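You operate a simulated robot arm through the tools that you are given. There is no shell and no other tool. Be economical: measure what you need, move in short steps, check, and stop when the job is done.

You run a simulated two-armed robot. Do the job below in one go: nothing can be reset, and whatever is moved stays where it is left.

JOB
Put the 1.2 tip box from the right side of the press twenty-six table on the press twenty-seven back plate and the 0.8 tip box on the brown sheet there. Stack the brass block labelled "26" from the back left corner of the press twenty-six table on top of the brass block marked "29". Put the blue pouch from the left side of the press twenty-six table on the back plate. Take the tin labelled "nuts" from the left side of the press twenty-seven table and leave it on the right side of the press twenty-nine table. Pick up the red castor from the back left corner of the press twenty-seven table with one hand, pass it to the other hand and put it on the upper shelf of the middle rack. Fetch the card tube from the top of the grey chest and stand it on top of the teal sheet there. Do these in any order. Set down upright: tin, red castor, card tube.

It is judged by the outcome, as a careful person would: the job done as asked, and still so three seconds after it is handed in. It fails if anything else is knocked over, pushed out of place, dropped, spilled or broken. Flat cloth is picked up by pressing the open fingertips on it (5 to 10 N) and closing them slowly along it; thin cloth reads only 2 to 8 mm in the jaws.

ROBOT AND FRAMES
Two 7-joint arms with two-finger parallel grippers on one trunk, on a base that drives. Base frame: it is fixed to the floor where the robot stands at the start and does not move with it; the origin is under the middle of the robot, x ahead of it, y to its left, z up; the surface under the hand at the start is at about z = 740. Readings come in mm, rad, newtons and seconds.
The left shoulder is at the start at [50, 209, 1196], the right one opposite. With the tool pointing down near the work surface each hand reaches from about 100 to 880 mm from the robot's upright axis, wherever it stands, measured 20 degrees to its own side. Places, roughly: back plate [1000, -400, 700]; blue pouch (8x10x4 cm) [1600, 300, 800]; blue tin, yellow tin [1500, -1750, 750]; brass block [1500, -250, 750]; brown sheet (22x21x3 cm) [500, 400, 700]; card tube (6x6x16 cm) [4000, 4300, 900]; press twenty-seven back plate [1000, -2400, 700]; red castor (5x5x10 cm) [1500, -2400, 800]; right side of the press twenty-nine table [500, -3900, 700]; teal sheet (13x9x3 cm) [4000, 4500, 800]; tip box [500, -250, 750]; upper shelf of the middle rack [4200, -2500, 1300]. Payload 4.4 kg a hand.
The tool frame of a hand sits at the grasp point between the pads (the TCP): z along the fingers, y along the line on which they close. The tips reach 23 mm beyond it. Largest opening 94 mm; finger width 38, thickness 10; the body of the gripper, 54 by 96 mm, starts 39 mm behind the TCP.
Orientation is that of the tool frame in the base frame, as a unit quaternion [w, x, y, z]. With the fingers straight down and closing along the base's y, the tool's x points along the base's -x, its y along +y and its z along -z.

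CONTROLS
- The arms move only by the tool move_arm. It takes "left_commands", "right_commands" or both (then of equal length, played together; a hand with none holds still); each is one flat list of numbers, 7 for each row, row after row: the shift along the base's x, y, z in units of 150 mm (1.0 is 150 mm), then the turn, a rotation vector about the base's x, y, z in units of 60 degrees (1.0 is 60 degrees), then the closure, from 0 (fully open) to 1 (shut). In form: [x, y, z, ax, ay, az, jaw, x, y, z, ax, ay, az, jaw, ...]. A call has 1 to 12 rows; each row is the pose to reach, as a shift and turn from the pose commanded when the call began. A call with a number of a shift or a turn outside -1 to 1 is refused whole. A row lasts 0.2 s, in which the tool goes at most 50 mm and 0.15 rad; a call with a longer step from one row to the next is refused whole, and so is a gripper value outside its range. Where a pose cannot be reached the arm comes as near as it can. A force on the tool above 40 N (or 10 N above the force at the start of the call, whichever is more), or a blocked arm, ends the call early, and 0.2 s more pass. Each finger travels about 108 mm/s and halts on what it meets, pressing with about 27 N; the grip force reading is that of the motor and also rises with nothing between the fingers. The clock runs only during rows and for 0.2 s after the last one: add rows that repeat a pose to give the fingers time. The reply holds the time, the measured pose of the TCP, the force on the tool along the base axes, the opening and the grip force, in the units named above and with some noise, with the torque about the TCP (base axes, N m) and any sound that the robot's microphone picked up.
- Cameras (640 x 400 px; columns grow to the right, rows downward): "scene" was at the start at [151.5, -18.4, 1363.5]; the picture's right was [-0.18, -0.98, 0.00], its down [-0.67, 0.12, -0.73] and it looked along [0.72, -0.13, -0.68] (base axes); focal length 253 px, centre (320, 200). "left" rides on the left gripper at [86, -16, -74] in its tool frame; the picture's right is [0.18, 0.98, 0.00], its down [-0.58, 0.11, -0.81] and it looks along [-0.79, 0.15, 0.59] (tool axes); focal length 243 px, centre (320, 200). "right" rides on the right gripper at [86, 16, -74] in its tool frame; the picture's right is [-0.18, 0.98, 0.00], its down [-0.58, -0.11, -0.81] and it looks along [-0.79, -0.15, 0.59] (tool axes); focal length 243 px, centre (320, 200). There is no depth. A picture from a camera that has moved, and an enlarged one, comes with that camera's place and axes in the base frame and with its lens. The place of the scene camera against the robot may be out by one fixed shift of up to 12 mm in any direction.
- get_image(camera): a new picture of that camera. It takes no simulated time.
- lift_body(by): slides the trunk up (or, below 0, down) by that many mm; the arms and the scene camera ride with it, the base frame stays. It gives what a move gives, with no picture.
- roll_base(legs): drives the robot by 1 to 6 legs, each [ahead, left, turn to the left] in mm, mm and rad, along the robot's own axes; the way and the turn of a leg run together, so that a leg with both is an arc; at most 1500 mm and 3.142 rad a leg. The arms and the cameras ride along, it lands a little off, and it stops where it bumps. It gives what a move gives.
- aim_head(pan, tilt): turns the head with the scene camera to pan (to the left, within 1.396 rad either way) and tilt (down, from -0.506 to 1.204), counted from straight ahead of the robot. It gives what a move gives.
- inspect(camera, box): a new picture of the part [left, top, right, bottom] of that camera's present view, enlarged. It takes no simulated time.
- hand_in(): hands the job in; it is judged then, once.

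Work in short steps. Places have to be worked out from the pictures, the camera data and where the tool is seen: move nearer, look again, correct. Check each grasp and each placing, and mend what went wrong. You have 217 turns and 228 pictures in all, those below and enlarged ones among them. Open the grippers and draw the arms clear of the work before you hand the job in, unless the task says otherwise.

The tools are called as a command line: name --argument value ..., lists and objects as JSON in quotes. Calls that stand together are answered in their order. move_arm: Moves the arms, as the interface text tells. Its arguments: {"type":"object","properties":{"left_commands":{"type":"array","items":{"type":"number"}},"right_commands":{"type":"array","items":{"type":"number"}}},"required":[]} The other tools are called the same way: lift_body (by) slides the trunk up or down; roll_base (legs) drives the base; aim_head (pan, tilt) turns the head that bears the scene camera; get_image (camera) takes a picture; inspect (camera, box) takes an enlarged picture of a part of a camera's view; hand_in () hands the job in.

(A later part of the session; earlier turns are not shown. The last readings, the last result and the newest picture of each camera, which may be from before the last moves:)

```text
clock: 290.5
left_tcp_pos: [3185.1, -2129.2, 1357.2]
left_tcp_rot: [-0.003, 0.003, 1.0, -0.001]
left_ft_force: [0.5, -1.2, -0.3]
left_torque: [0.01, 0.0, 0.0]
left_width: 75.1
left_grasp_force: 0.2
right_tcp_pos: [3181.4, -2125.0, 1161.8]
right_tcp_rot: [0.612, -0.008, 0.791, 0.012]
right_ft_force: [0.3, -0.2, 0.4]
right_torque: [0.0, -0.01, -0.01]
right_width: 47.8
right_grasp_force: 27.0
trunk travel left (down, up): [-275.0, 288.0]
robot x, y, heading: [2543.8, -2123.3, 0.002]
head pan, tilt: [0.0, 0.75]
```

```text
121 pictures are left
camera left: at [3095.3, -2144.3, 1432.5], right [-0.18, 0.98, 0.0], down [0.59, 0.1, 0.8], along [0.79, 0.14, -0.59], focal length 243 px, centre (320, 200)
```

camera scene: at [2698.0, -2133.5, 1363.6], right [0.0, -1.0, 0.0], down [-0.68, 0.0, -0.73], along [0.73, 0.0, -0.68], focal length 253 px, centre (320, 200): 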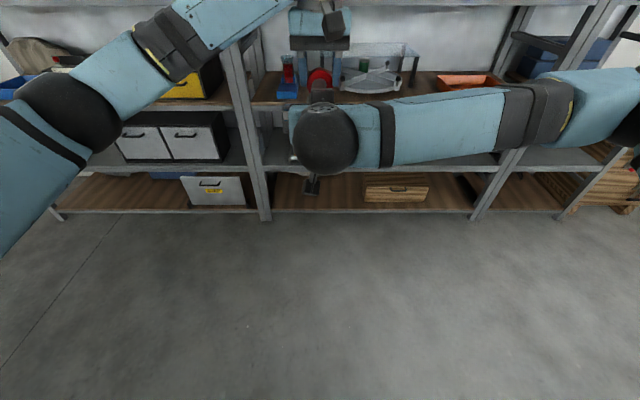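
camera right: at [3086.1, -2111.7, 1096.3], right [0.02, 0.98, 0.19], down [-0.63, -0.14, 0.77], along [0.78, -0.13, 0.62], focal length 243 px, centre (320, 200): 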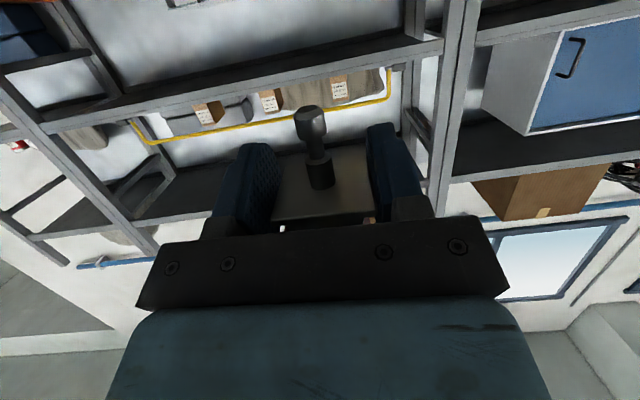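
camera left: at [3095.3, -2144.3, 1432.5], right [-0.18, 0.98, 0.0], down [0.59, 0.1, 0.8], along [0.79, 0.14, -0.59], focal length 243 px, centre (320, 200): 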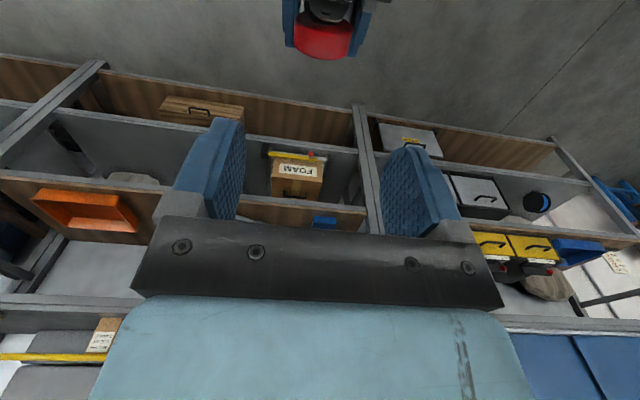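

The handover worked. I move the empty left hand aside.

move_arm --left_commands '[-0.15, 0.25, 0, 0, 0, 0, 0, -0.3, 0.5, -0.05, 0, 0, 0, 0, -0.45, 0.75, -0.15, 0, 0, 0, 0, -0.6, 1.0, -0.3, 0, 0, 0, 0, -0.7, 1.0, -0.6, 0, 0, 0, 0, -0.7, 1.0, -0.8, 0, 0, 0, 0]'

lift_body --by 220

roll_base --legs '[[150, -955, 0]]'

aim_head --pan 0 --tilt 0.4

get_image --camera "scene"

get_image --camera "right"

```text
clock: 291.9
left_tcp_pos: [3076.2, -1976.7, 1237.6]
left_tcp_rot: [-0.002, 0.003, 1.0, 0.0]
left_ft_force: [-0.3, 0.4, 0.3]
left_torque: [-0.02, 0.01, 0.0]
left_width: 93.9
left_grasp_force: 0.0
right_tcp_pos: [3180.9, -2124.7, 1161.8]
right_tcp_rot: [0.611, -0.01, 0.791, 0.013]
right_ft_force: [-0.4, -0.3, -0.5]
right_torque: [0.02, -0.03, -0.01]
right_width: 47.9
right_grasp_force: 26.9
trunk travel left (down, up): [-275.0, 288.0]
robot x, y, heading: [2543.8, -2128.1, -0.001]
head pan, tilt: [0.0, 0.75]
```

```text
clock: 294.3
left_tcp_pos: [3076.8, -1976.9, 1456.8]
left_tcp_rot: [-0.001, 0.003, 1.0, 0.001]
left_ft_force: [0.3, -0.1, 0.8]
left_torque: [0.0, 0.02, -0.03]
left_width: 94.1
left_grasp_force: 0.0
right_tcp_pos: [3181.0, -2125.1, 1382.1]
right_tcp_rot: [0.611, -0.01, 0.791, 0.013]
right_ft_force: [0.4, 0.0, -1.5]
right_torque: [0.01, -0.02, -0.01]
right_width: 47.8
right_grasp_force: 27.0
trunk travel left (down, up): [-495.0, 68.0]
robot x, y, heading: [2545.1, -2132.5, 0.001]
head pan, tilt: [0.0, 0.75]
```

```text
clock: 303.0
left_tcp_pos: [3221.0, -2940.2, 1457.6]
left_tcp_rot: [-0.002, 0.009, 1.0, 0.001]
left_ft_force: [0.2, -0.5, -0.8]
left_torque: [-0.01, 0.03, -0.04]
left_width: 94.0
left_grasp_force: 0.1
right_tcp_pos: [3322.2, -3089.6, 1381.7]
right_tcp_rot: [0.611, -0.005, 0.792, 0.01]
right_ft_force: [-0.9, 0.2, -0.6]
right_torque: [0.03, 0.05, 0.01]
right_width: 47.6
right_grasp_force: 26.9
trunk travel left (down, up): [-495.0, 68.0]
robot x, y, heading: [2689.0, -3084.5, -0.013]
head pan, tilt: [0.0, 0.75]
```

```text
clock: 303.8
left_tcp_pos: [3221.4, -2941.0, 1456.8]
left_tcp_rot: [-0.002, 0.009, 1.0, 0.001]
left_ft_force: [-0.2, 0.1, 0.0]
left_torque: [0.05, 0.0, -0.01]
left_width: 93.8
left_grasp_force: 0.1
right_tcp_pos: [3322.5, -3089.2, 1381.5]
right_tcp_rot: [0.612, -0.005, 0.791, 0.009]
right_ft_force: [-0.1, 0.3, -2.3]
right_torque: [-0.01, 0.02, -0.02]
right_width: 47.6
right_grasp_force: 26.9
trunk travel left (down, up): [-495.0, 68.0]
robot x, y, heading: [2689.1, -3085.1, -0.015]
head pan, tilt: [0.0, 0.4]
```

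```text
120 pictures are left
camera scene: at [2850.2, -3090.2, 1614.6], right [-0.01, -1.0, 0.0], down [-0.39, 0.0, -0.92], along [0.92, -0.01, -0.39], focal length 253 px, centre (320, 200)
```

scene: 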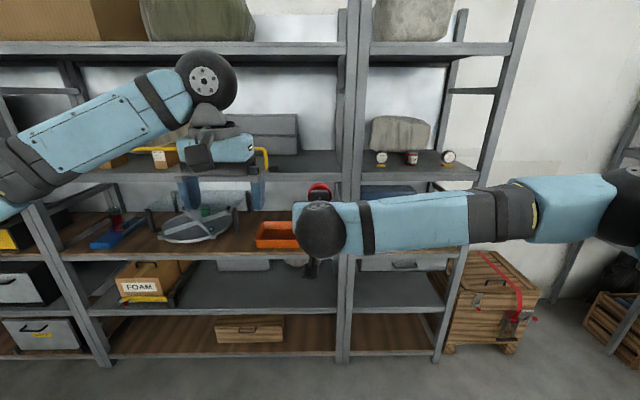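

```text
119 pictures are left
camera right: at [3228.1, -3075.2, 1316.6], right [0.03, 0.98, 0.19], down [-0.63, -0.13, 0.76], along [0.77, -0.14, 0.62], focal length 243 px, centre (320, 200)
```

right: 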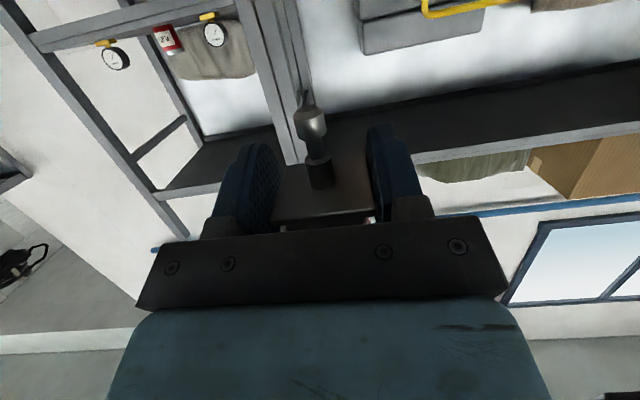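

The free spot is between the rail's end and the right post. I zoom to find the shelf's front edge precisely.

inspect --camera "scene" --box '[250, 130, 370, 205]'

inspect --camera "right" --box '[200, 40, 480, 240]'

```text
5.33 times, centred on (310, 168) of scene
camera zoom: at [2850.2, -3090.2, 1614.6], right [-0.01, -1.0, 0.0], down [-0.39, 0.0, -0.92], along [0.92, -0.01, -0.39], focal length 1347 px, centre (373, 373)
```

zoom: 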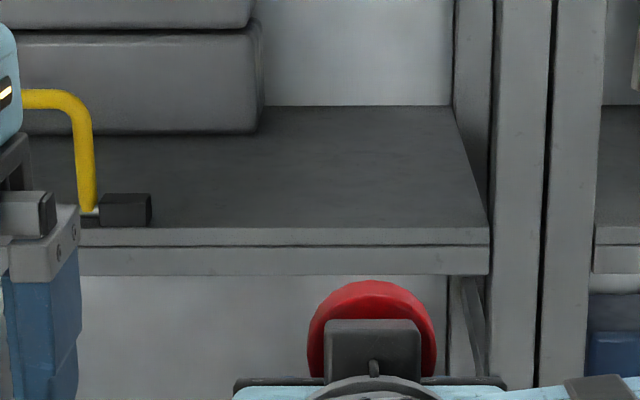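

```text
2.00 times, centred on (340, 140) of right
camera zoom: at [3228.1, -3075.2, 1316.6], right [0.03, 0.98, 0.19], down [-0.63, -0.13, 0.76], along [0.77, -0.14, 0.62], focal length 485 px, centre (280, 320)
```

zoom: 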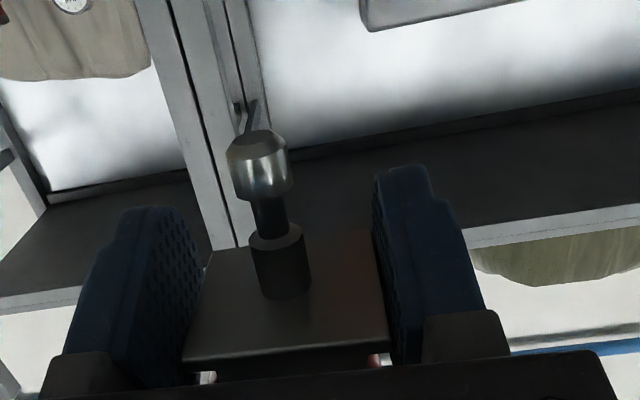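

Shelf front edge ≈3922, top z≈1288; free y −2917…−3198. I pull the left hand back, then drive forward to just before the edge.

move_arm --left_commands '[-0.25, 0.15, 0, 0, 0, 0, 0, -0.5, 0.3, 0, 0, 0, 0, 0, -0.75, 0.5, 0, 0, 0, 0, 0, -0.8, 0.7, -0.1, 0, 0, 0, 0]'

roll_base --legs '[[545, 25, 0.014]]'

aim_head --pan -0.05 --tilt 0.5

get_image --camera "scene"

get_image --camera "right"

```text
clock: 304.8
left_tcp_pos: [3097.7, -2834.5, 1441.7]
left_tcp_rot: [-0.002, 0.01, 1.0, 0.0]
left_ft_force: [0.9, -0.2, -1.2]
left_torque: [-0.03, -0.01, 0.03]
left_width: 94.0
left_grasp_force: 0.1
right_tcp_pos: [3322.3, -3087.1, 1382.4]
right_tcp_rot: [0.612, -0.005, 0.791, 0.009]
right_ft_force: [0.0, 0.8, -2.3]
right_torque: [-0.01, -0.02, 0.0]
right_width: 47.7
right_grasp_force: 27.0
trunk travel left (down, up): [-495.0, 68.0]
robot x, y, heading: [2683.9, -3084.4, -0.012]
head pan, tilt: [0.0, 0.4]
```

```text
clock: 308.0
left_tcp_pos: [3641.1, -2800.5, 1442.1]
left_tcp_rot: [-0.001, -0.004, 1.0, 0.0]
left_ft_force: [-0.1, 0.1, -0.3]
left_torque: [-0.01, 0.02, 0.01]
left_width: 93.9
left_grasp_force: 0.0
right_tcp_pos: [3870.5, -3045.9, 1382.8]
right_tcp_rot: [0.613, -0.016, 0.79, 0.018]
right_ft_force: [0.0, -0.3, -1.2]
right_torque: [0.02, 0.01, 0.01]
right_width: 47.5
right_grasp_force: 26.8
trunk travel left (down, up): [-495.0, 68.0]
robot x, y, heading: [3235.9, -3058.5, 0.018]
head pan, tilt: [0.0, 0.4]
```

```text
clock: 308.6
left_tcp_pos: [3641.1, -2799.6, 1442.4]
left_tcp_rot: [-0.002, -0.004, 1.0, 0.001]
left_ft_force: [0.3, 0.2, 0.6]
left_torque: [0.0, -0.01, -0.01]
left_width: 94.1
left_grasp_force: 0.0
right_tcp_pos: [3871.9, -3046.2, 1381.9]
right_tcp_rot: [0.611, -0.016, 0.791, 0.019]
right_ft_force: [0.1, -0.7, -2.4]
right_torque: [0.01, 0.0, -0.03]
right_width: 47.9
right_grasp_force: 26.8
trunk travel left (down, up): [-495.0, 68.0]
robot x, y, heading: [3234.2, -3056.6, 0.015]
head pan, tilt: [-0.051, 0.499]
```

```text
116 pictures are left
camera scene: at [3397.2, -3064.1, 1605.5], right [-0.03, -1.0, 0.0], down [-0.48, 0.02, -0.88], along [0.88, -0.03, -0.48], focal length 253 px, centre (320, 200)
```

scene: 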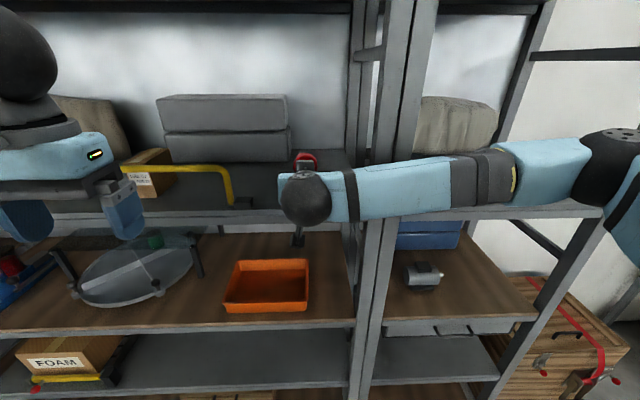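

```text
115 pictures are left
camera right: at [3776.2, -3034.1, 1316.5], right [0.0, 0.98, 0.19], down [-0.63, -0.14, 0.77], along [0.78, -0.12, 0.62], focal length 243 px, centre (320, 200)
```

right: 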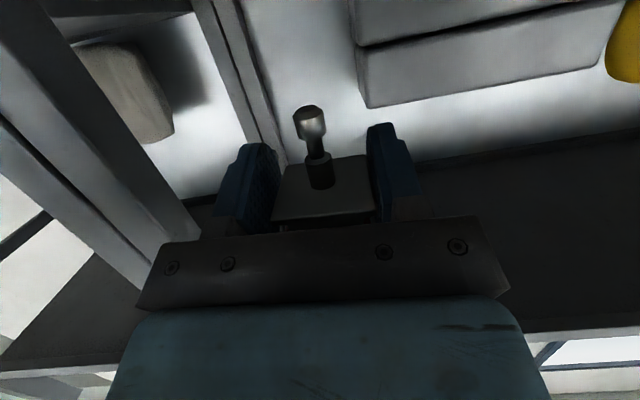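

I measure the shelf edge again from here.

inspect --camera "scene" --box '[220, 140, 380, 260]'

```text
3.33 times, centred on (300, 200) of scene
camera zoom: at [3397.2, -3064.1, 1605.5], right [-0.03, -1.0, 0.0], down [-0.48, 0.02, -0.88], along [0.88, -0.03, -0.48], focal length 842 px, centre (387, 200)
```

zoom: 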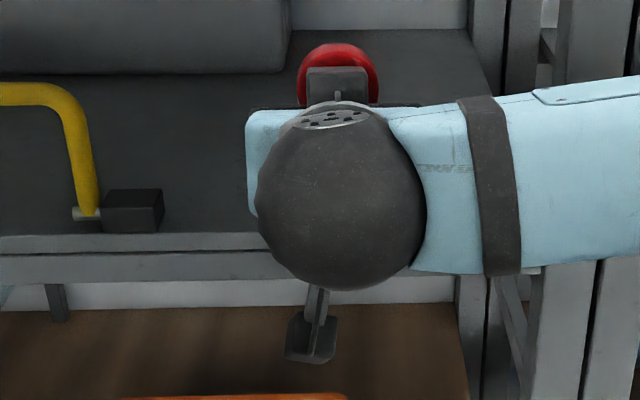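

Front edge ≈3926, shelf top ≈1286. I move 97 mm ahead so the castor stands ~45 mm inside the edge, then check before lowering.

roll_base --legs '[[97, 0, -0.015]]'

inspect --camera "scene" --box '[220, 140, 380, 260]'

get_image --camera "right"

```text
clock: 309.8
left_tcp_pos: [3737.8, -2805.1, 1443.4]
left_tcp_rot: [-0.001, 0.004, 1.0, 0.0]
left_ft_force: [0.0, 0.4, 0.7]
left_torque: [0.0, 0.02, 0.0]
left_width: 94.1
left_grasp_force: 0.0
right_tcp_pos: [3963.6, -3054.8, 1382.7]
right_tcp_rot: [0.613, -0.01, 0.79, 0.014]
right_ft_force: [0.1, -0.2, -1.6]
right_torque: [-0.02, 0.04, 0.01]
right_width: 48.0
right_grasp_force: 26.9
trunk travel left (down, up): [-495.0, 68.0]
robot x, y, heading: [3326.9, -3059.9, -0.0]
head pan, tilt: [-0.051, 0.499]
```

```text
3.33 times, centred on (300, 200) of scene
camera zoom: at [3489.9, -3065.5, 1605.8], right [-0.05, -1.0, 0.0], down [-0.48, 0.02, -0.88], along [0.88, -0.04, -0.48], focal length 842 px, centre (387, 200)
```

zoom: 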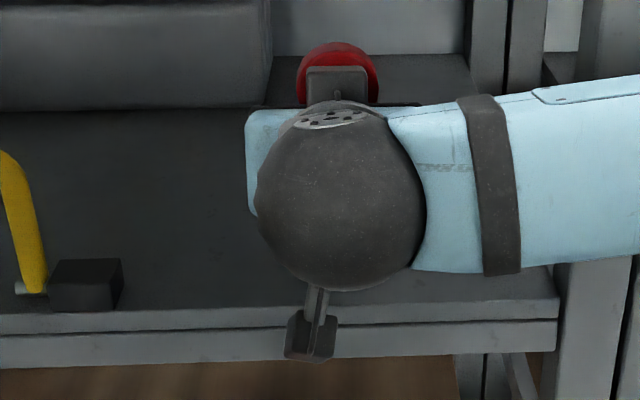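

```text
112 pictures are left
camera right: at [3869.7, -3040.9, 1317.6], right [0.02, 0.98, 0.19], down [-0.63, -0.14, 0.76], along [0.78, -0.13, 0.62], focal length 243 px, centre (320, 200)
```

right: 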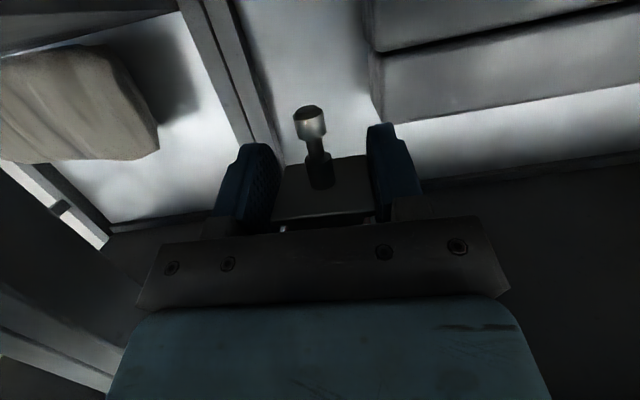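

About 34 mm inside the edge; I push 12 mm further with the arm, then lower the trunk 50 mm.

move_arm --right_commands '[0.04, 0, 0, 0, 0, 0, 0.7, 0.08, 0, 0, 0, 0, 0, 0.7, 0.08, 0, 0, 0, 0, 0, 0.7]'

lift_body --by -50

get_image --camera "right"

inspect --camera "scene" --box '[220, 140, 380, 260]'

```text
clock: 310.6
left_tcp_pos: [3740.1, -2804.4, 1442.0]
left_tcp_rot: [-0.002, 0.003, 1.0, 0.001]
left_ft_force: [0.0, 0.2, -0.3]
left_torque: [0.01, 0.01, 0.02]
left_width: 93.9
left_grasp_force: 0.1
right_tcp_pos: [3977.0, -3054.3, 1380.9]
right_tcp_rot: [0.611, -0.009, 0.791, 0.013]
right_ft_force: [0.7, 0.0, -1.9]
right_torque: [-0.02, -0.02, 0.04]
right_width: 47.5
right_grasp_force: 26.5
trunk travel left (down, up): [-495.0, 68.0]
robot x, y, heading: [3327.8, -3060.5, 0.002]
head pan, tilt: [-0.051, 0.499]
```

```text
clock: 311.5
left_tcp_pos: [3738.7, -2802.6, 1392.9]
left_tcp_rot: [-0.002, 0.003, 1.0, 0.001]
left_ft_force: [0.2, -0.5, 0.0]
left_torque: [0.0, 0.0, 0.0]
left_width: 93.9
left_grasp_force: 0.0
right_tcp_pos: [3975.9, -3054.5, 1331.0]
right_tcp_rot: [0.612, -0.009, 0.791, 0.013]
right_ft_force: [-0.2, 0.1, -2.0]
right_torque: [-0.02, 0.01, 0.03]
right_width: 47.8
right_grasp_force: 27.5
trunk travel left (down, up): [-445.0, 118.0]
robot x, y, heading: [3330.1, -3059.3, 0.002]
head pan, tilt: [-0.051, 0.499]
```

```text
111 pictures are left
camera right: at [3881.8, -3040.6, 1266.5], right [0.02, 0.98, 0.19], down [-0.63, -0.14, 0.76], along [0.78, -0.13, 0.62], focal length 243 px, centre (320, 200)
```

right: 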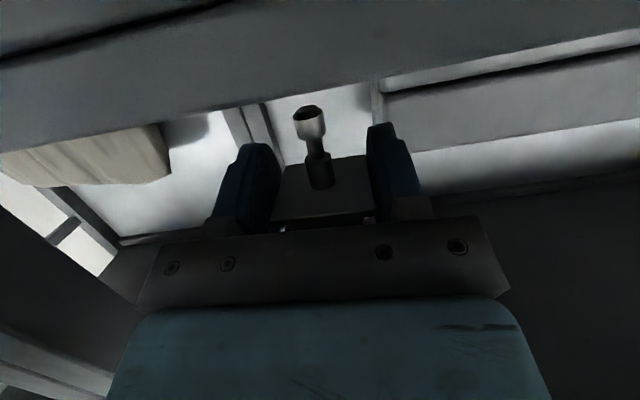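

```text
3.33 times, centred on (300, 200) of scene
camera zoom: at [3491.1, -3065.7, 1555.6], right [-0.05, -1.0, 0.0], down [-0.48, 0.02, -0.88], along [0.88, -0.04, -0.48], focal length 842 px, centre (387, 200)
```

zoom: 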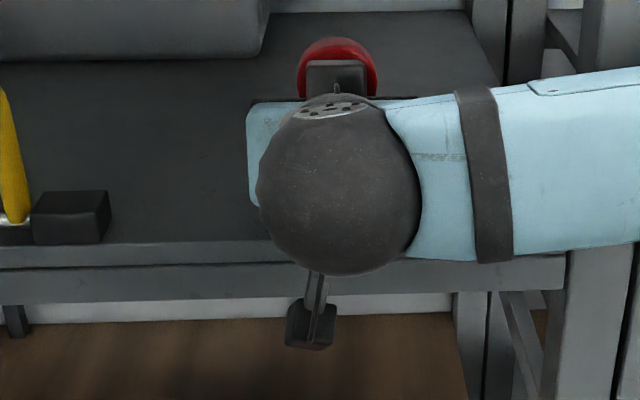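

The bolt's foot is ~14 mm above the shelf. I lower 9 mm, then smaller.

lift_body --by -9

lift_body --by -3

```text
clock: 312.1
left_tcp_pos: [3739.2, -2805.3, 1383.1]
left_tcp_rot: [-0.001, 0.003, 1.0, 0.001]
left_ft_force: [-0.4, 1.1, -0.4]
left_torque: [0.02, -0.01, -0.01]
left_width: 94.3
left_grasp_force: 0.0
right_tcp_pos: [3977.8, -3053.9, 1322.0]
right_tcp_rot: [0.611, -0.01, 0.792, 0.014]
right_ft_force: [-0.3, 0.1, -1.1]
right_torque: [-0.01, -0.01, 0.01]
right_width: 47.8
right_grasp_force: 26.5
trunk travel left (down, up): [-436.0, 127.0]
robot x, y, heading: [3330.2, -3060.0, 0.001]
head pan, tilt: [-0.051, 0.499]
```

```text
clock: 312.6
left_tcp_pos: [3739.5, -2804.0, 1381.1]
left_tcp_rot: [-0.001, 0.004, 1.0, 0.001]
left_ft_force: [0.6, 0.4, 0.5]
left_torque: [0.0, -0.01, 0.0]
left_width: 94.0
left_grasp_force: 0.2
right_tcp_pos: [3977.8, -3053.7, 1321.0]
right_tcp_rot: [0.611, -0.01, 0.792, 0.013]
right_ft_force: [0.1, -0.5, -1.9]
right_torque: [0.02, -0.01, 0.0]
right_width: 47.4
right_grasp_force: 27.1
trunk travel left (down, up): [-433.0, 130.0]
robot x, y, heading: [3333.2, -3058.5, 0.001]
head pan, tilt: [-0.051, 0.499]
```

lift_body --by -2

lift_body --by -2

inspect --camera "right" --box '[220, 50, 420, 240]'

```text
clock: 313.1
left_tcp_pos: [3739.4, -2804.7, 1378.8]
left_tcp_rot: [-0.002, 0.003, 1.0, 0.001]
left_ft_force: [0.1, -0.4, -1.0]
left_torque: [-0.03, 0.0, 0.02]
left_width: 93.6
left_grasp_force: 0.1
right_tcp_pos: [3977.1, -3054.5, 1316.3]
right_tcp_rot: [0.612, -0.011, 0.791, 0.014]
right_ft_force: [0.4, 0.1, -1.3]
right_torque: [-0.05, -0.03, 0.03]
right_width: 47.6
right_grasp_force: 26.7
trunk travel left (down, up): [-431.0, 132.0]
robot x, y, heading: [3333.9, -3061.6, 0.004]
head pan, tilt: [-0.051, 0.499]
```

```text
clock: 313.6
left_tcp_pos: [3738.7, -2805.6, 1377.0]
left_tcp_rot: [-0.002, 0.004, 1.0, 0.0]
left_ft_force: [0.4, 0.2, 0.4]
left_torque: [-0.01, 0.0, -0.01]
left_width: 93.9
left_grasp_force: 0.1
right_tcp_pos: [3977.1, -3053.8, 1315.3]
right_tcp_rot: [0.611, -0.009, 0.791, 0.013]
right_ft_force: [0.0, 0.0, 1.5]
right_torque: [0.01, 0.03, 0.02]
right_width: 47.6
right_grasp_force: 27.3
trunk travel left (down, up): [-429.0, 134.0]
robot x, y, heading: [3330.4, -3061.1, 0.002]
head pan, tilt: [-0.051, 0.499]
```

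```text
2.11 times, centred on (320, 145) of right
camera zoom: at [3882.0, -3040.6, 1250.7], right [0.02, 0.98, 0.19], down [-0.63, -0.14, 0.76], along [0.78, -0.13, 0.62], focal length 511 px, centre (320, 316)
```

zoom: 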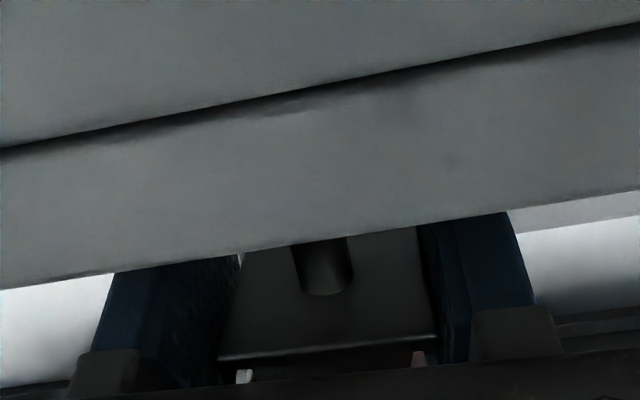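

Contact (weight taken). I open the right hand slowly and check it stands.

move_arm --right_commands '[0, 0, 0, 0, 0, 0, 0.5, 0, 0, 0, 0, 0, 0, 0.45, 0, 0, 0, 0, 0, 0, 0.4, 0, 0, 0, 0, 0, 0, 0.3, 0, 0, 0, 0, 0, 0, 0.2, 0, 0, 0, 0, 0, 0, 0, 0, 0, 0, 0, 0, 0, 0]'

inspect --camera "right" --box '[220, 50, 420, 240]'

inspect --camera "scene" --box '[220, 140, 380, 260]'

```text
clock: 315.2
left_tcp_pos: [3738.9, -2804.8, 1375.5]
left_tcp_rot: [-0.002, 0.004, 1.0, 0.001]
left_ft_force: [-0.1, 0.2, 0.0]
left_torque: [-0.01, -0.01, -0.02]
left_width: 94.0
left_grasp_force: 0.0
right_tcp_pos: [3977.1, -3054.1, 1316.4]
right_tcp_rot: [0.611, -0.01, 0.791, 0.013]
right_ft_force: [-0.3, 0.6, -1.5]
right_torque: [0.03, 0.0, -0.02]
right_width: 93.9
right_grasp_force: 0.0
trunk travel left (down, up): [-429.0, 134.0]
robot x, y, heading: [3332.7, -3058.6, 0.006]
head pan, tilt: [-0.051, 0.499]
```

```text
2.11 times, centred on (320, 145) of right
camera zoom: at [3882.0, -3040.6, 1250.4], right [0.02, 0.98, 0.19], down [-0.63, -0.14, 0.76], along [0.78, -0.13, 0.62], focal length 511 px, centre (320, 316)
```

zoom: 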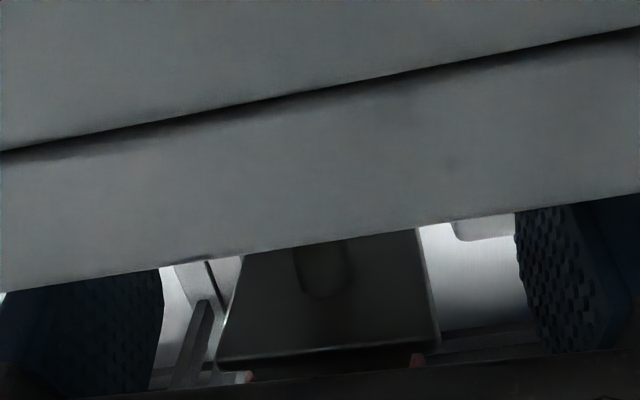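

```text
3.33 times, centred on (300, 200) of scene
camera zoom: at [3491.3, -3065.6, 1539.5], right [-0.05, -1.0, 0.0], down [-0.48, 0.02, -0.88], along [0.88, -0.04, -0.48], focal length 842 px, centre (387, 200)
```

zoom: 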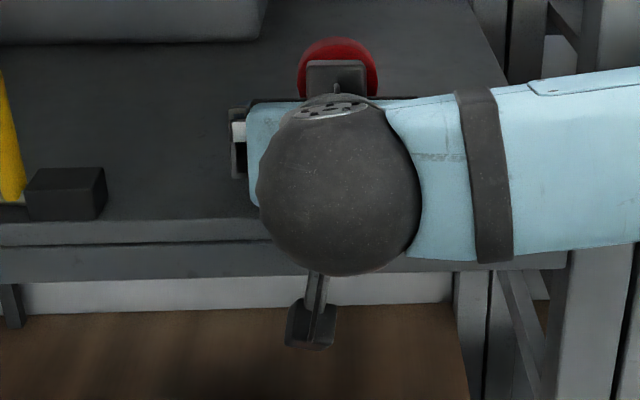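

The castor stands free. I retreat straight back with the base.

roll_base --legs '[[-220, 0, 0]]'

inspect --camera "scene" --box '[240, 120, 400, 240]'

```text
clock: 316.9
left_tcp_pos: [3524.6, -2803.6, 1376.8]
left_tcp_rot: [-0.001, 0.003, 1.0, 0.0]
left_ft_force: [0.0, 0.8, 0.3]
left_torque: [0.02, -0.01, -0.01]
left_width: 94.1
left_grasp_force: 0.0
right_tcp_pos: [3761.9, -3054.9, 1315.8]
right_tcp_rot: [0.612, -0.01, 0.791, 0.013]
right_ft_force: [0.6, 0.6, 0.7]
right_torque: [-0.02, 0.01, -0.03]
right_width: 94.2
right_grasp_force: 0.1
trunk travel left (down, up): [-429.0, 134.0]
robot x, y, heading: [3114.4, -3059.6, 0.0]
head pan, tilt: [-0.051, 0.499]
```

```text
3.33 times, centred on (320, 180) of scene
camera zoom: at [3276.7, -3065.9, 1539.4], right [-0.05, -1.0, 0.0], down [-0.48, 0.02, -0.88], along [0.88, -0.04, -0.48], focal length 842 px, centre (320, 267)
```

zoom: 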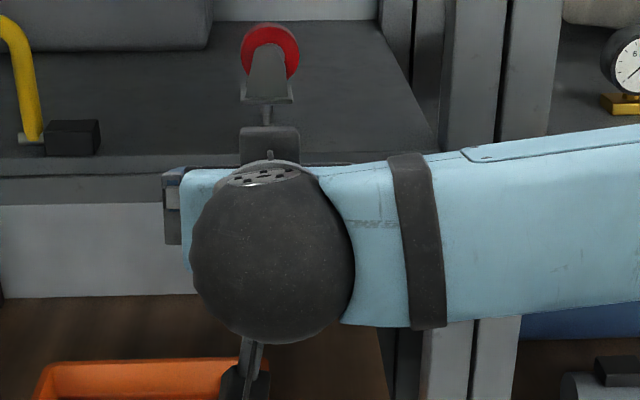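

The castor stands upright on the upper shelf. I back away, lower the trunk and turn the right hand down again.

roll_base --legs '[[-500, 0, 0]]'

lift_body --by -154

move_arm --right_commands '[-0.05, -0.2, 0, 0, 0.12, 0, 0, -0.1, -0.4, 0, 0, 0.25, 0, 0, -0.15, -0.6, 0, 0, 0.38, 0, 0, -0.2, -0.8, 0, 0, 0.5, 0, 0, -0.3, -1.0, 0, 0, 0.63, 0, 0]'

move_arm --right_commands '[-0.1, -0.1, -0.05, 0, 0.12, 0, 0, -0.3, -0.3, -0.1, 0, 0.25, 0, 0, -0.5, -0.5, -0.2, 0, 0.38, 0, 0, -0.7, -0.7, -0.3, 0, 0.5, 0, 0, -0.9, -0.9, -0.4, 0, 0.63, 0, 0, -0.9, -0.9, -0.4, 0, 0.63, 0, 0]'

```text
clock: 319.8
left_tcp_pos: [3032.2, -2806.4, 1376.3]
left_tcp_rot: [-0.002, 0.006, 1.0, 0.002]
left_ft_force: [0.3, -0.4, -0.9]
left_torque: [-0.02, 0.01, 0.04]
left_width: 94.1
left_grasp_force: 0.0
right_tcp_pos: [3269.7, -3056.6, 1315.1]
right_tcp_rot: [0.611, -0.008, 0.791, 0.012]
right_ft_force: [0.7, -0.4, 0.2]
right_torque: [-0.02, 0.01, 0.02]
right_width: 94.0
right_grasp_force: 0.0
trunk travel left (down, up): [-429.0, 134.0]
robot x, y, heading: [2623.6, -3058.8, 0.001]
head pan, tilt: [-0.051, 0.499]
```

```text
clock: 321.6
left_tcp_pos: [3030.9, -2806.1, 1222.1]
left_tcp_rot: [-0.002, 0.005, 1.0, 0.001]
left_ft_force: [-0.1, 0.0, 0.4]
left_torque: [0.02, 0.02, 0.02]
left_width: 94.0
left_grasp_force: 0.1
right_tcp_pos: [3268.3, -3055.9, 1161.4]
right_tcp_rot: [0.612, -0.008, 0.791, 0.012]
right_ft_force: [-0.1, 0.5, -0.5]
right_torque: [-0.02, 0.02, 0.0]
right_width: 93.9
right_grasp_force: 0.1
trunk travel left (down, up): [-275.0, 288.0]
robot x, y, heading: [2619.2, -3057.9, -0.003]
head pan, tilt: [-0.051, 0.499]
```

```text
clock: 322.8
left_tcp_pos: [3031.0, -2806.0, 1224.0]
left_tcp_rot: [-0.001, 0.006, 1.0, 0.001]
left_ft_force: [-0.4, 0.2, -0.3]
left_torque: [0.03, 0.03, 0.03]
left_width: 94.0
left_grasp_force: 0.1
right_tcp_pos: [3224.6, -3208.8, 1160.5]
right_tcp_rot: [0.322, -0.003, 0.947, 0.015]
right_ft_force: [-0.7, 0.5, -0.8]
right_torque: [0.0, 0.03, 0.02]
right_width: 93.9
right_grasp_force: 0.1
trunk travel left (down, up): [-275.0, 288.0]
robot x, y, heading: [2620.6, -3055.4, -0.006]
head pan, tilt: [-0.051, 0.499]
```

```text
clock: 324.2
left_tcp_pos: [3033.2, -2804.4, 1221.3]
left_tcp_rot: [-0.002, 0.006, 1.0, 0.0]
left_ft_force: [-0.3, 0.4, -0.3]
left_torque: [0.02, -0.01, 0.01]
left_width: 93.9
left_grasp_force: 0.0
right_tcp_pos: [3087.7, -3339.3, 1103.3]
right_tcp_rot: [-0.002, 0.001, 1.0, 0.014]
right_ft_force: [0.4, 0.5, 0.3]
right_torque: [-0.04, -0.02, 0.01]
right_width: 94.1
right_grasp_force: 0.0
trunk travel left (down, up): [-275.0, 288.0]
robot x, y, heading: [2620.9, -3055.1, 0.002]
head pan, tilt: [-0.051, 0.499]
```

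Next the nuts tin. I turn to face the tables and drive to the tin.

roll_base --legs '[[0, 0, 1.57], [0, 0, 1.572], [350, -1420, 0]]'

aim_head --pan 0.15 --tilt 0.7

get_image --camera "scene"

```text
clock: 344.0
left_tcp_pos: [1846.5, -1970.7, 1221.5]
left_tcp_rot: [0.002, 1.0, 0.02, 0.002]
left_ft_force: [0.7, -0.1, 0.2]
left_torque: [0.01, 0.0, 0.01]
left_width: 94.2
left_grasp_force: 0.1
right_tcp_pos: [1764.5, -1438.8, 1101.4]
right_tcp_rot: [0.014, 1.0, 0.024, 0.002]
right_ft_force: [-1.0, 1.7, -0.8]
right_torque: [-0.01, -0.02, -0.02]
right_width: 94.2
right_grasp_force: 0.1
trunk travel left (down, up): [-275.0, 288.0]
robot x, y, heading: [2245.2, -1698.1, -3.091]
head pan, tilt: [-0.051, 0.499]
```

```text
clock: 344.8
left_tcp_pos: [1847.8, -1972.0, 1222.1]
left_tcp_rot: [0.001, 1.0, 0.019, 0.002]
left_ft_force: [-0.1, 0.2, -0.4]
left_torque: [-0.02, 0.0, -0.03]
left_width: 94.1
left_grasp_force: 0.2
right_tcp_pos: [1764.3, -1439.4, 1102.8]
right_tcp_rot: [0.014, 1.0, 0.025, 0.002]
right_ft_force: [-0.2, -0.3, -0.4]
right_torque: [-0.01, 0.01, -0.01]
right_width: 93.8
right_grasp_force: 0.0
trunk travel left (down, up): [-275.0, 288.0]
robot x, y, heading: [2245.5, -1698.6, -3.093]
head pan, tilt: [0.15, 0.7]
```

```text
105 pictures are left
camera scene: at [2096.3, -1721.7, 1367.9], right [-0.2, 0.98, 0.0], down [0.63, 0.13, -0.77], along [-0.75, -0.15, -0.64], focal length 253 px, centre (320, 200)
```

scene: 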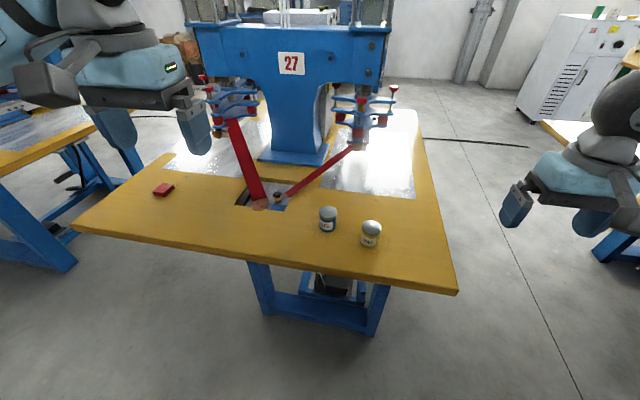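

Nuts tin at about (1508, −1815). I square up and come closer.

roll_base --legs '[[130, -45, -0.048]]'

move_arm --left_commands '[-0.15, 0.15, -0.2, 0, 0, 0, 0, -0.25, 0.3, -0.45, 0, 0, 0, 0, -0.3, 0.5, -0.7, 0, 0, 0, 0, -0.35, 0.6, -1.0, 0, 0, 0, 0, -0.35, 0.6, -1.0, 0, 0, 0, 0]'

get_image --camera "left"

get_image --camera "scene"

```text
clock: 346.1
left_tcp_pos: [1703.2, -1909.0, 1221.8]
left_tcp_rot: [0.001, 1.0, -0.005, 0.001]
left_ft_force: [-0.1, -0.1, -0.7]
left_torque: [0.02, -0.01, -0.02]
left_width: 94.2
left_grasp_force: 0.1
right_tcp_pos: [1646.8, -1375.4, 1101.3]
right_tcp_rot: [0.015, 1.0, -0.001, 0.002]
right_ft_force: [0.4, -0.7, -0.2]
right_torque: [-0.02, 0.02, -0.01]
right_width: 94.0
right_grasp_force: 0.1
trunk travel left (down, up): [-275.0, 288.0]
robot x, y, heading: [2113.2, -1657.7, 3.137]
head pan, tilt: [0.15, 0.7]
```

```text
clock: 347.3
left_tcp_pos: [1652.8, -1819.7, 1068.6]
left_tcp_rot: [0.0, 1.0, -0.006, 0.001]
left_ft_force: [0.0, -0.4, 0.0]
left_torque: [-0.01, 0.0, 0.01]
left_width: 94.0
left_grasp_force: 0.0
right_tcp_pos: [1648.1, -1374.4, 1102.0]
right_tcp_rot: [0.015, 1.0, 0.0, 0.002]
right_ft_force: [0.4, 0.0, -0.4]
right_torque: [0.02, 0.02, 0.01]
right_width: 94.3
right_grasp_force: 0.0
trunk travel left (down, up): [-275.0, 288.0]
robot x, y, heading: [2113.0, -1658.7, 3.136]
head pan, tilt: [0.15, 0.7]
```

```text
104 pictures are left
camera left: at [1737.5, -1804.9, 1144.1], right [0.17, -0.98, 0.0], down [-0.58, -0.1, 0.81], along [-0.79, -0.14, -0.59], focal length 243 px, centre (320, 200)
```

left: 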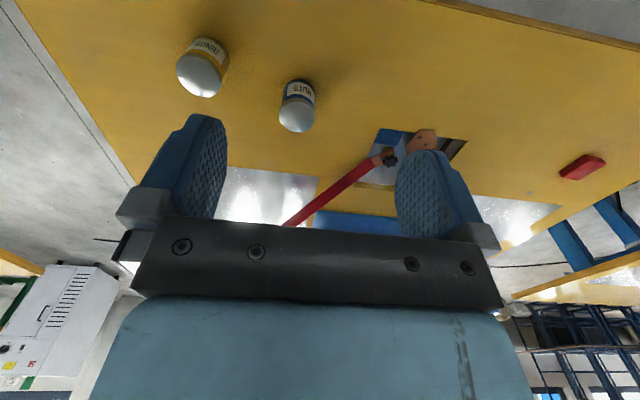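

```text
103 pictures are left
camera scene: at [1965.1, -1672.2, 1368.0], right [-0.15, 0.99, 0.0], down [0.64, 0.09, -0.77], along [-0.76, -0.11, -0.64], focal length 253 px, centre (320, 200)
```

scene: 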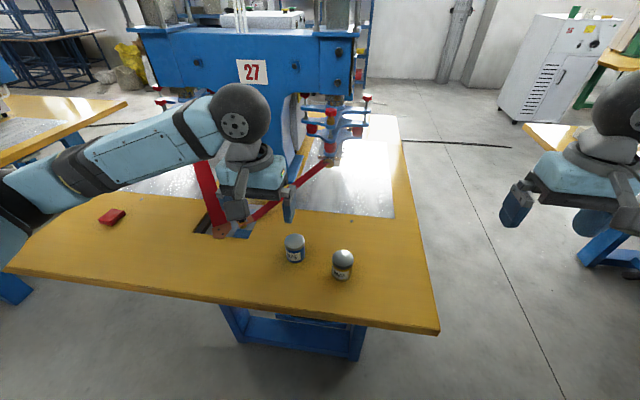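

Nuts tin: centre ≈(1498, −1811), ø≈60, top ≈806. I move above it.

move_arm --left_commands '[-0.2, 0.02, -0.2, 0, 0, 0, 0, -0.4, 0.04, -0.4, 0, 0, 0, 0, -0.6, 0.05, -0.6, 0, 0, 0, 0, -0.8, 0.06, -0.8, 0, 0, 0, 0, -1.0, 0.06, -0.95, 0, 0, 0, 0, -1.0, 0.06, -0.95, 0, 0, 0, 0]'

get_image --camera "left"

inspect --camera "scene" --box '[230, 180, 380, 290]'

```text
clock: 348.7
left_tcp_pos: [1496.9, -1808.3, 928.9]
left_tcp_rot: [0.001, 1.0, -0.005, 0.001]
left_ft_force: [-0.6, -0.9, 0.7]
left_torque: [-0.01, -0.02, 0.02]
left_width: 94.0
left_grasp_force: 0.1
right_tcp_pos: [1649.1, -1374.8, 1102.7]
right_tcp_rot: [0.014, 1.0, -0.001, 0.001]
right_ft_force: [-0.1, -0.3, 0.3]
right_torque: [-0.02, 0.05, 0.01]
right_width: 94.1
right_grasp_force: 0.1
trunk travel left (down, up): [-275.0, 288.0]
robot x, y, heading: [2110.7, -1657.6, 3.138]
head pan, tilt: [0.15, 0.7]
```

```text
102 pictures are left
camera left: at [1581.2, -1793.0, 1004.5], right [0.17, -0.98, 0.0], down [-0.58, -0.1, 0.8], along [-0.79, -0.14, -0.59], focal length 243 px, centre (320, 200)
```

left: 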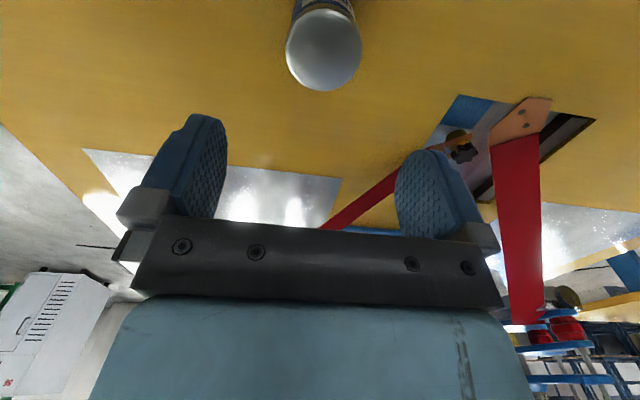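

```text
3.64 times, centred on (305, 235) of scene
camera zoom: at [1965.0, -1672.6, 1367.9], right [-0.15, 0.99, 0.0], down [0.64, 0.1, -0.77], along [-0.76, -0.11, -0.64], focal length 919 px, centre (374, 73)
```

zoom: 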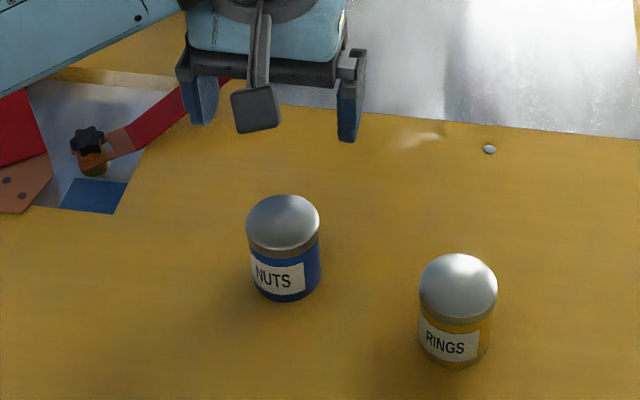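

Tin centre (1503, −1810). I correct by 6 mm, descend to z≈782 and close.

move_arm --left_commands '[0.04, -0.013, -0.25, 0, 0, 0, 0, 0.04, -0.013, -0.5, 0, 0, 0, 0, 0.04, -0.013, -0.75, 0, 0, 0, 0, 0.04, -0.013, -0.97, 0, 0, 0, 0, 0.04, -0.013, -0.97, 0, 0, 0, 0, 0.04, -0.013, -0.97, 0, 0, 0, 0.2, 0.04, -0.013, -0.97, 0, 0, 0, 0.35, 0.04, -0.013, -0.97, 0, 0, 0, 0.5, 0.04, -0.013, -0.97, 0, 0, 0, 0.5]'

inspect --camera "scene" --box '[230, 180, 380, 290]'

```text
clock: 350.7
left_tcp_pos: [1503.8, -1811.3, 783.2]
left_tcp_rot: [0.001, 1.0, -0.005, 0.002]
left_ft_force: [0.5, 0.8, 0.4]
left_torque: [0.02, 0.04, -0.04]
left_width: 56.9
left_grasp_force: 27.2
right_tcp_pos: [1647.7, -1373.8, 1101.1]
right_tcp_rot: [0.014, 1.0, -0.001, 0.002]
right_ft_force: [0.5, -0.6, 0.0]
right_torque: [-0.01, 0.0, -0.02]
right_width: 94.1
right_grasp_force: 0.1
trunk travel left (down, up): [-275.0, 288.0]
robot x, y, heading: [2113.7, -1655.5, 3.147]
head pan, tilt: [0.15, 0.7]
```

```text
3.64 times, centred on (305, 235) of scene
camera zoom: at [1964.3, -1672.4, 1367.8], right [-0.15, 0.99, 0.0], down [0.64, 0.09, -0.76], along [-0.76, -0.11, -0.64], focal length 919 px, centre (374, 73)
```

zoom: 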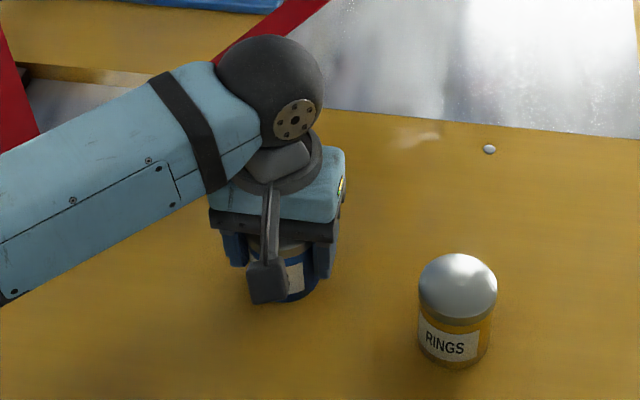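

Gripped at 57 mm. I lift and retract.

move_arm --left_commands '[0, 0, 0.15, 0, 0, 0, 0.55, 0, 0, 0.4, 0, 0, 0, 0.55, 0, 0, 0.7, 0, 0, 0, 0.55, 0.05, 0, 1.0, 0, 0, 0, 0.55, 0.3, 0, 1.0, 0, 0, 0, 0.55, 0.6, 0, 1.0, 0, 0, 0, 0.55, 0.9, 0, 1.0, 0, 0, 0, 0.55, 1.0, 0, 1.0, 0, 0, 0, 0.55]'

move_arm --left_commands '[0.1, -0.1, 0.15, 0, 0, 0, 0.55, 0.2, -0.2, 0.3, 0, 0, 0, 0.55, 0.3, -0.3, 0.5, 0, 0, 0, 0.55, 0.3, -0.3, 0.5, 0, 0, 0, 0.55]'

get_image --camera "left"

```text
clock: 352.5
left_tcp_pos: [1656.3, -1813.2, 932.0]
left_tcp_rot: [0.0, 1.0, -0.004, 0.001]
left_ft_force: [-0.3, 0.6, -3.0]
left_torque: [-0.01, 0.04, 0.01]
left_width: 56.7
left_grasp_force: 27.1
right_tcp_pos: [1647.0, -1374.7, 1102.2]
right_tcp_rot: [0.014, 1.0, -0.001, 0.002]
right_ft_force: [0.4, 0.9, -0.6]
right_torque: [0.0, 0.02, 0.03]
right_width: 93.9
right_grasp_force: 0.0
trunk travel left (down, up): [-275.0, 288.0]
robot x, y, heading: [2113.3, -1657.2, 3.139]
head pan, tilt: [0.15, 0.7]
```

```text
clock: 353.5
left_tcp_pos: [1699.5, -1856.8, 1005.5]
left_tcp_rot: [0.001, 1.0, -0.005, 0.002]
left_ft_force: [0.6, -0.3, -1.9]
left_torque: [0.02, 0.0, -0.01]
left_width: 57.0
left_grasp_force: 26.8
right_tcp_pos: [1646.8, -1374.6, 1101.2]
right_tcp_rot: [0.014, 1.0, -0.001, 0.001]
right_ft_force: [1.2, 0.3, -0.1]
right_torque: [0.0, 0.0, -0.04]
right_width: 93.9
right_grasp_force: 0.0
trunk travel left (down, up): [-275.0, 288.0]
robot x, y, heading: [2115.3, -1658.7, 3.143]
head pan, tilt: [0.15, 0.7]
```

```text
99 pictures are left
camera left: at [1784.0, -1841.2, 1081.1], right [0.17, -0.98, 0.0], down [-0.59, -0.1, 0.8], along [-0.79, -0.14, -0.59], focal length 243 px, centre (320, 200)
```

left: 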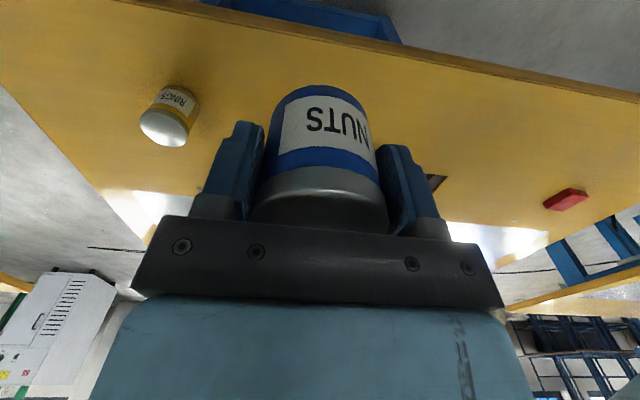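

Tin held. I drive around the open end of the press row.

roll_base --legs '[[-120, -1400, 0], [0, -1420, 0]]'

aim_head --pan 0.3 --tilt 0.5

get_image --camera "scene"

```text
clock: 377.9
left_tcp_pos: [1843.3, 918.0, 1006.1]
left_tcp_rot: [0.0, 1.0, 0.008, 0.001]
left_ft_force: [-0.3, -0.9, -3.3]
left_torque: [0.0, 0.02, 0.03]
left_width: 56.9
left_grasp_force: 27.0
right_tcp_pos: [1778.1, 1400.4, 1102.6]
right_tcp_rot: [0.015, 1.0, 0.013, 0.003]
right_ft_force: [1.2, 0.6, -0.3]
right_torque: [-0.06, 0.02, 0.05]
right_width: 93.8
right_grasp_force: 0.0
trunk travel left (down, up): [-275.0, 288.0]
robot x, y, heading: [2253.9, 1126.5, -3.111]
head pan, tilt: [0.15, 0.7]
```

```text
clock: 378.6
left_tcp_pos: [1843.2, 919.0, 1005.4]
left_tcp_rot: [0.001, 1.0, 0.009, 0.001]
left_ft_force: [-0.8, 1.1, -2.2]
left_torque: [0.03, -0.03, 0.01]
left_width: 56.9
left_grasp_force: 26.8
right_tcp_pos: [1777.6, 1400.0, 1102.7]
right_tcp_rot: [0.014, 1.0, 0.013, 0.001]
right_ft_force: [-0.6, -0.4, 1.0]
right_torque: [0.0, -0.01, -0.01]
right_width: 93.9
right_grasp_force: 0.0
trunk travel left (down, up): [-275.0, 288.0]
robot x, y, heading: [2250.3, 1128.9, -3.116]
head pan, tilt: [0.3, 0.499]
```

```text
98 pictures are left
camera scene: at [2099.7, 1096.7, 1385.5], right [-0.32, 0.95, 0.0], down [0.45, 0.15, -0.88], along [-0.83, -0.28, -0.48], focal length 253 px, centre (320, 200)
```

scene: 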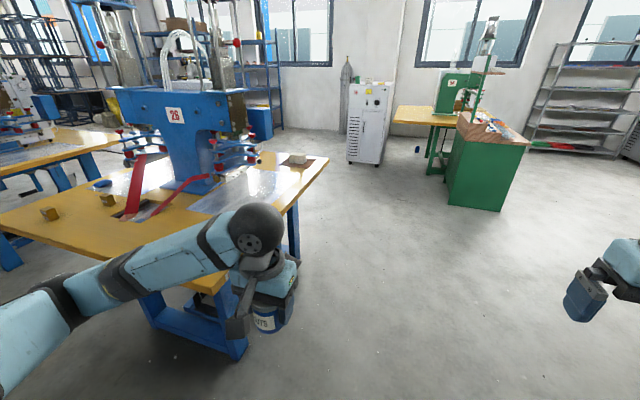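

The way is clear. I continue along −x, then turn to face +x again.

roll_base --legs '[[1200, 0, -0.03], [1130, 0, 0], [0, 0, 1.57], [0, 0, 1.57]]'

aim_head --pan -0.9 --tilt 0.45

get_image --camera "scene"

```text
clock: 391.9
left_tcp_pos: [-393.5, 867.8, 1010.9]
left_tcp_rot: [-0.002, 0.983, 0.185, -0.006]
left_ft_force: [-0.4, -0.6, -3.0]
left_torque: [0.02, 0.0, 0.01]
left_width: 56.8
left_grasp_force: 26.6
right_tcp_pos: [-625.2, 1311.3, 1108.3]
right_tcp_rot: [0.008, 0.985, 0.172, -0.002]
right_ft_force: [0.3, -0.2, -0.1]
right_torque: [-0.01, -0.01, -0.01]
right_width: 94.1
right_grasp_force: 0.0
trunk travel left (down, up): [-275.0, 288.0]
robot x, y, heading: [-101.6, 1210.0, -2.765]
head pan, tilt: [0.3, 0.499]
stopped in leg 3: the robot was blocked; the commanded pose is now the measured one
```

```text
clock: 393.3
left_tcp_pos: [-391.4, 868.9, 1011.0]
left_tcp_rot: [-0.001, 0.983, 0.186, -0.01]
left_ft_force: [0.4, -0.6, -2.9]
left_torque: [0.01, 0.02, -0.01]
left_width: 56.8
left_grasp_force: 26.7
right_tcp_pos: [-623.0, 1310.4, 1109.0]
right_tcp_rot: [0.008, 0.985, 0.174, -0.003]
right_ft_force: [0.5, 0.4, -0.4]
right_torque: [0.01, 0.02, -0.03]
right_width: 94.1
right_grasp_force: 0.0
trunk travel left (down, up): [-275.0, 288.0]
robot x, y, heading: [-95.7, 1207.7, -2.759]
head pan, tilt: [-0.901, 0.45]
```

```text
97 pictures are left
camera scene: at [-215.5, 1227.5, 1392.8], right [0.5, 0.87, -0.01], down [0.36, -0.22, -0.91], along [-0.79, 0.45, -0.42], focal length 253 px, centre (320, 200)
```

scene: 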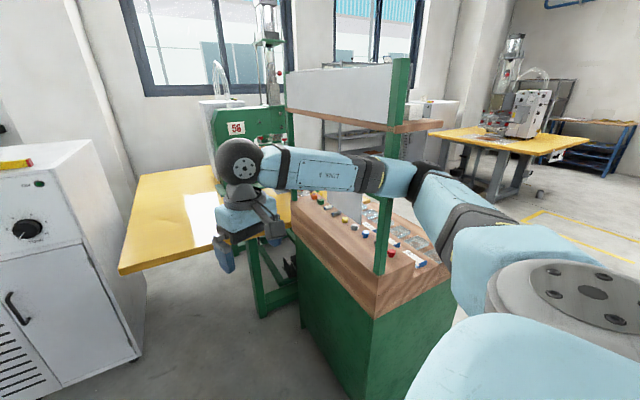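

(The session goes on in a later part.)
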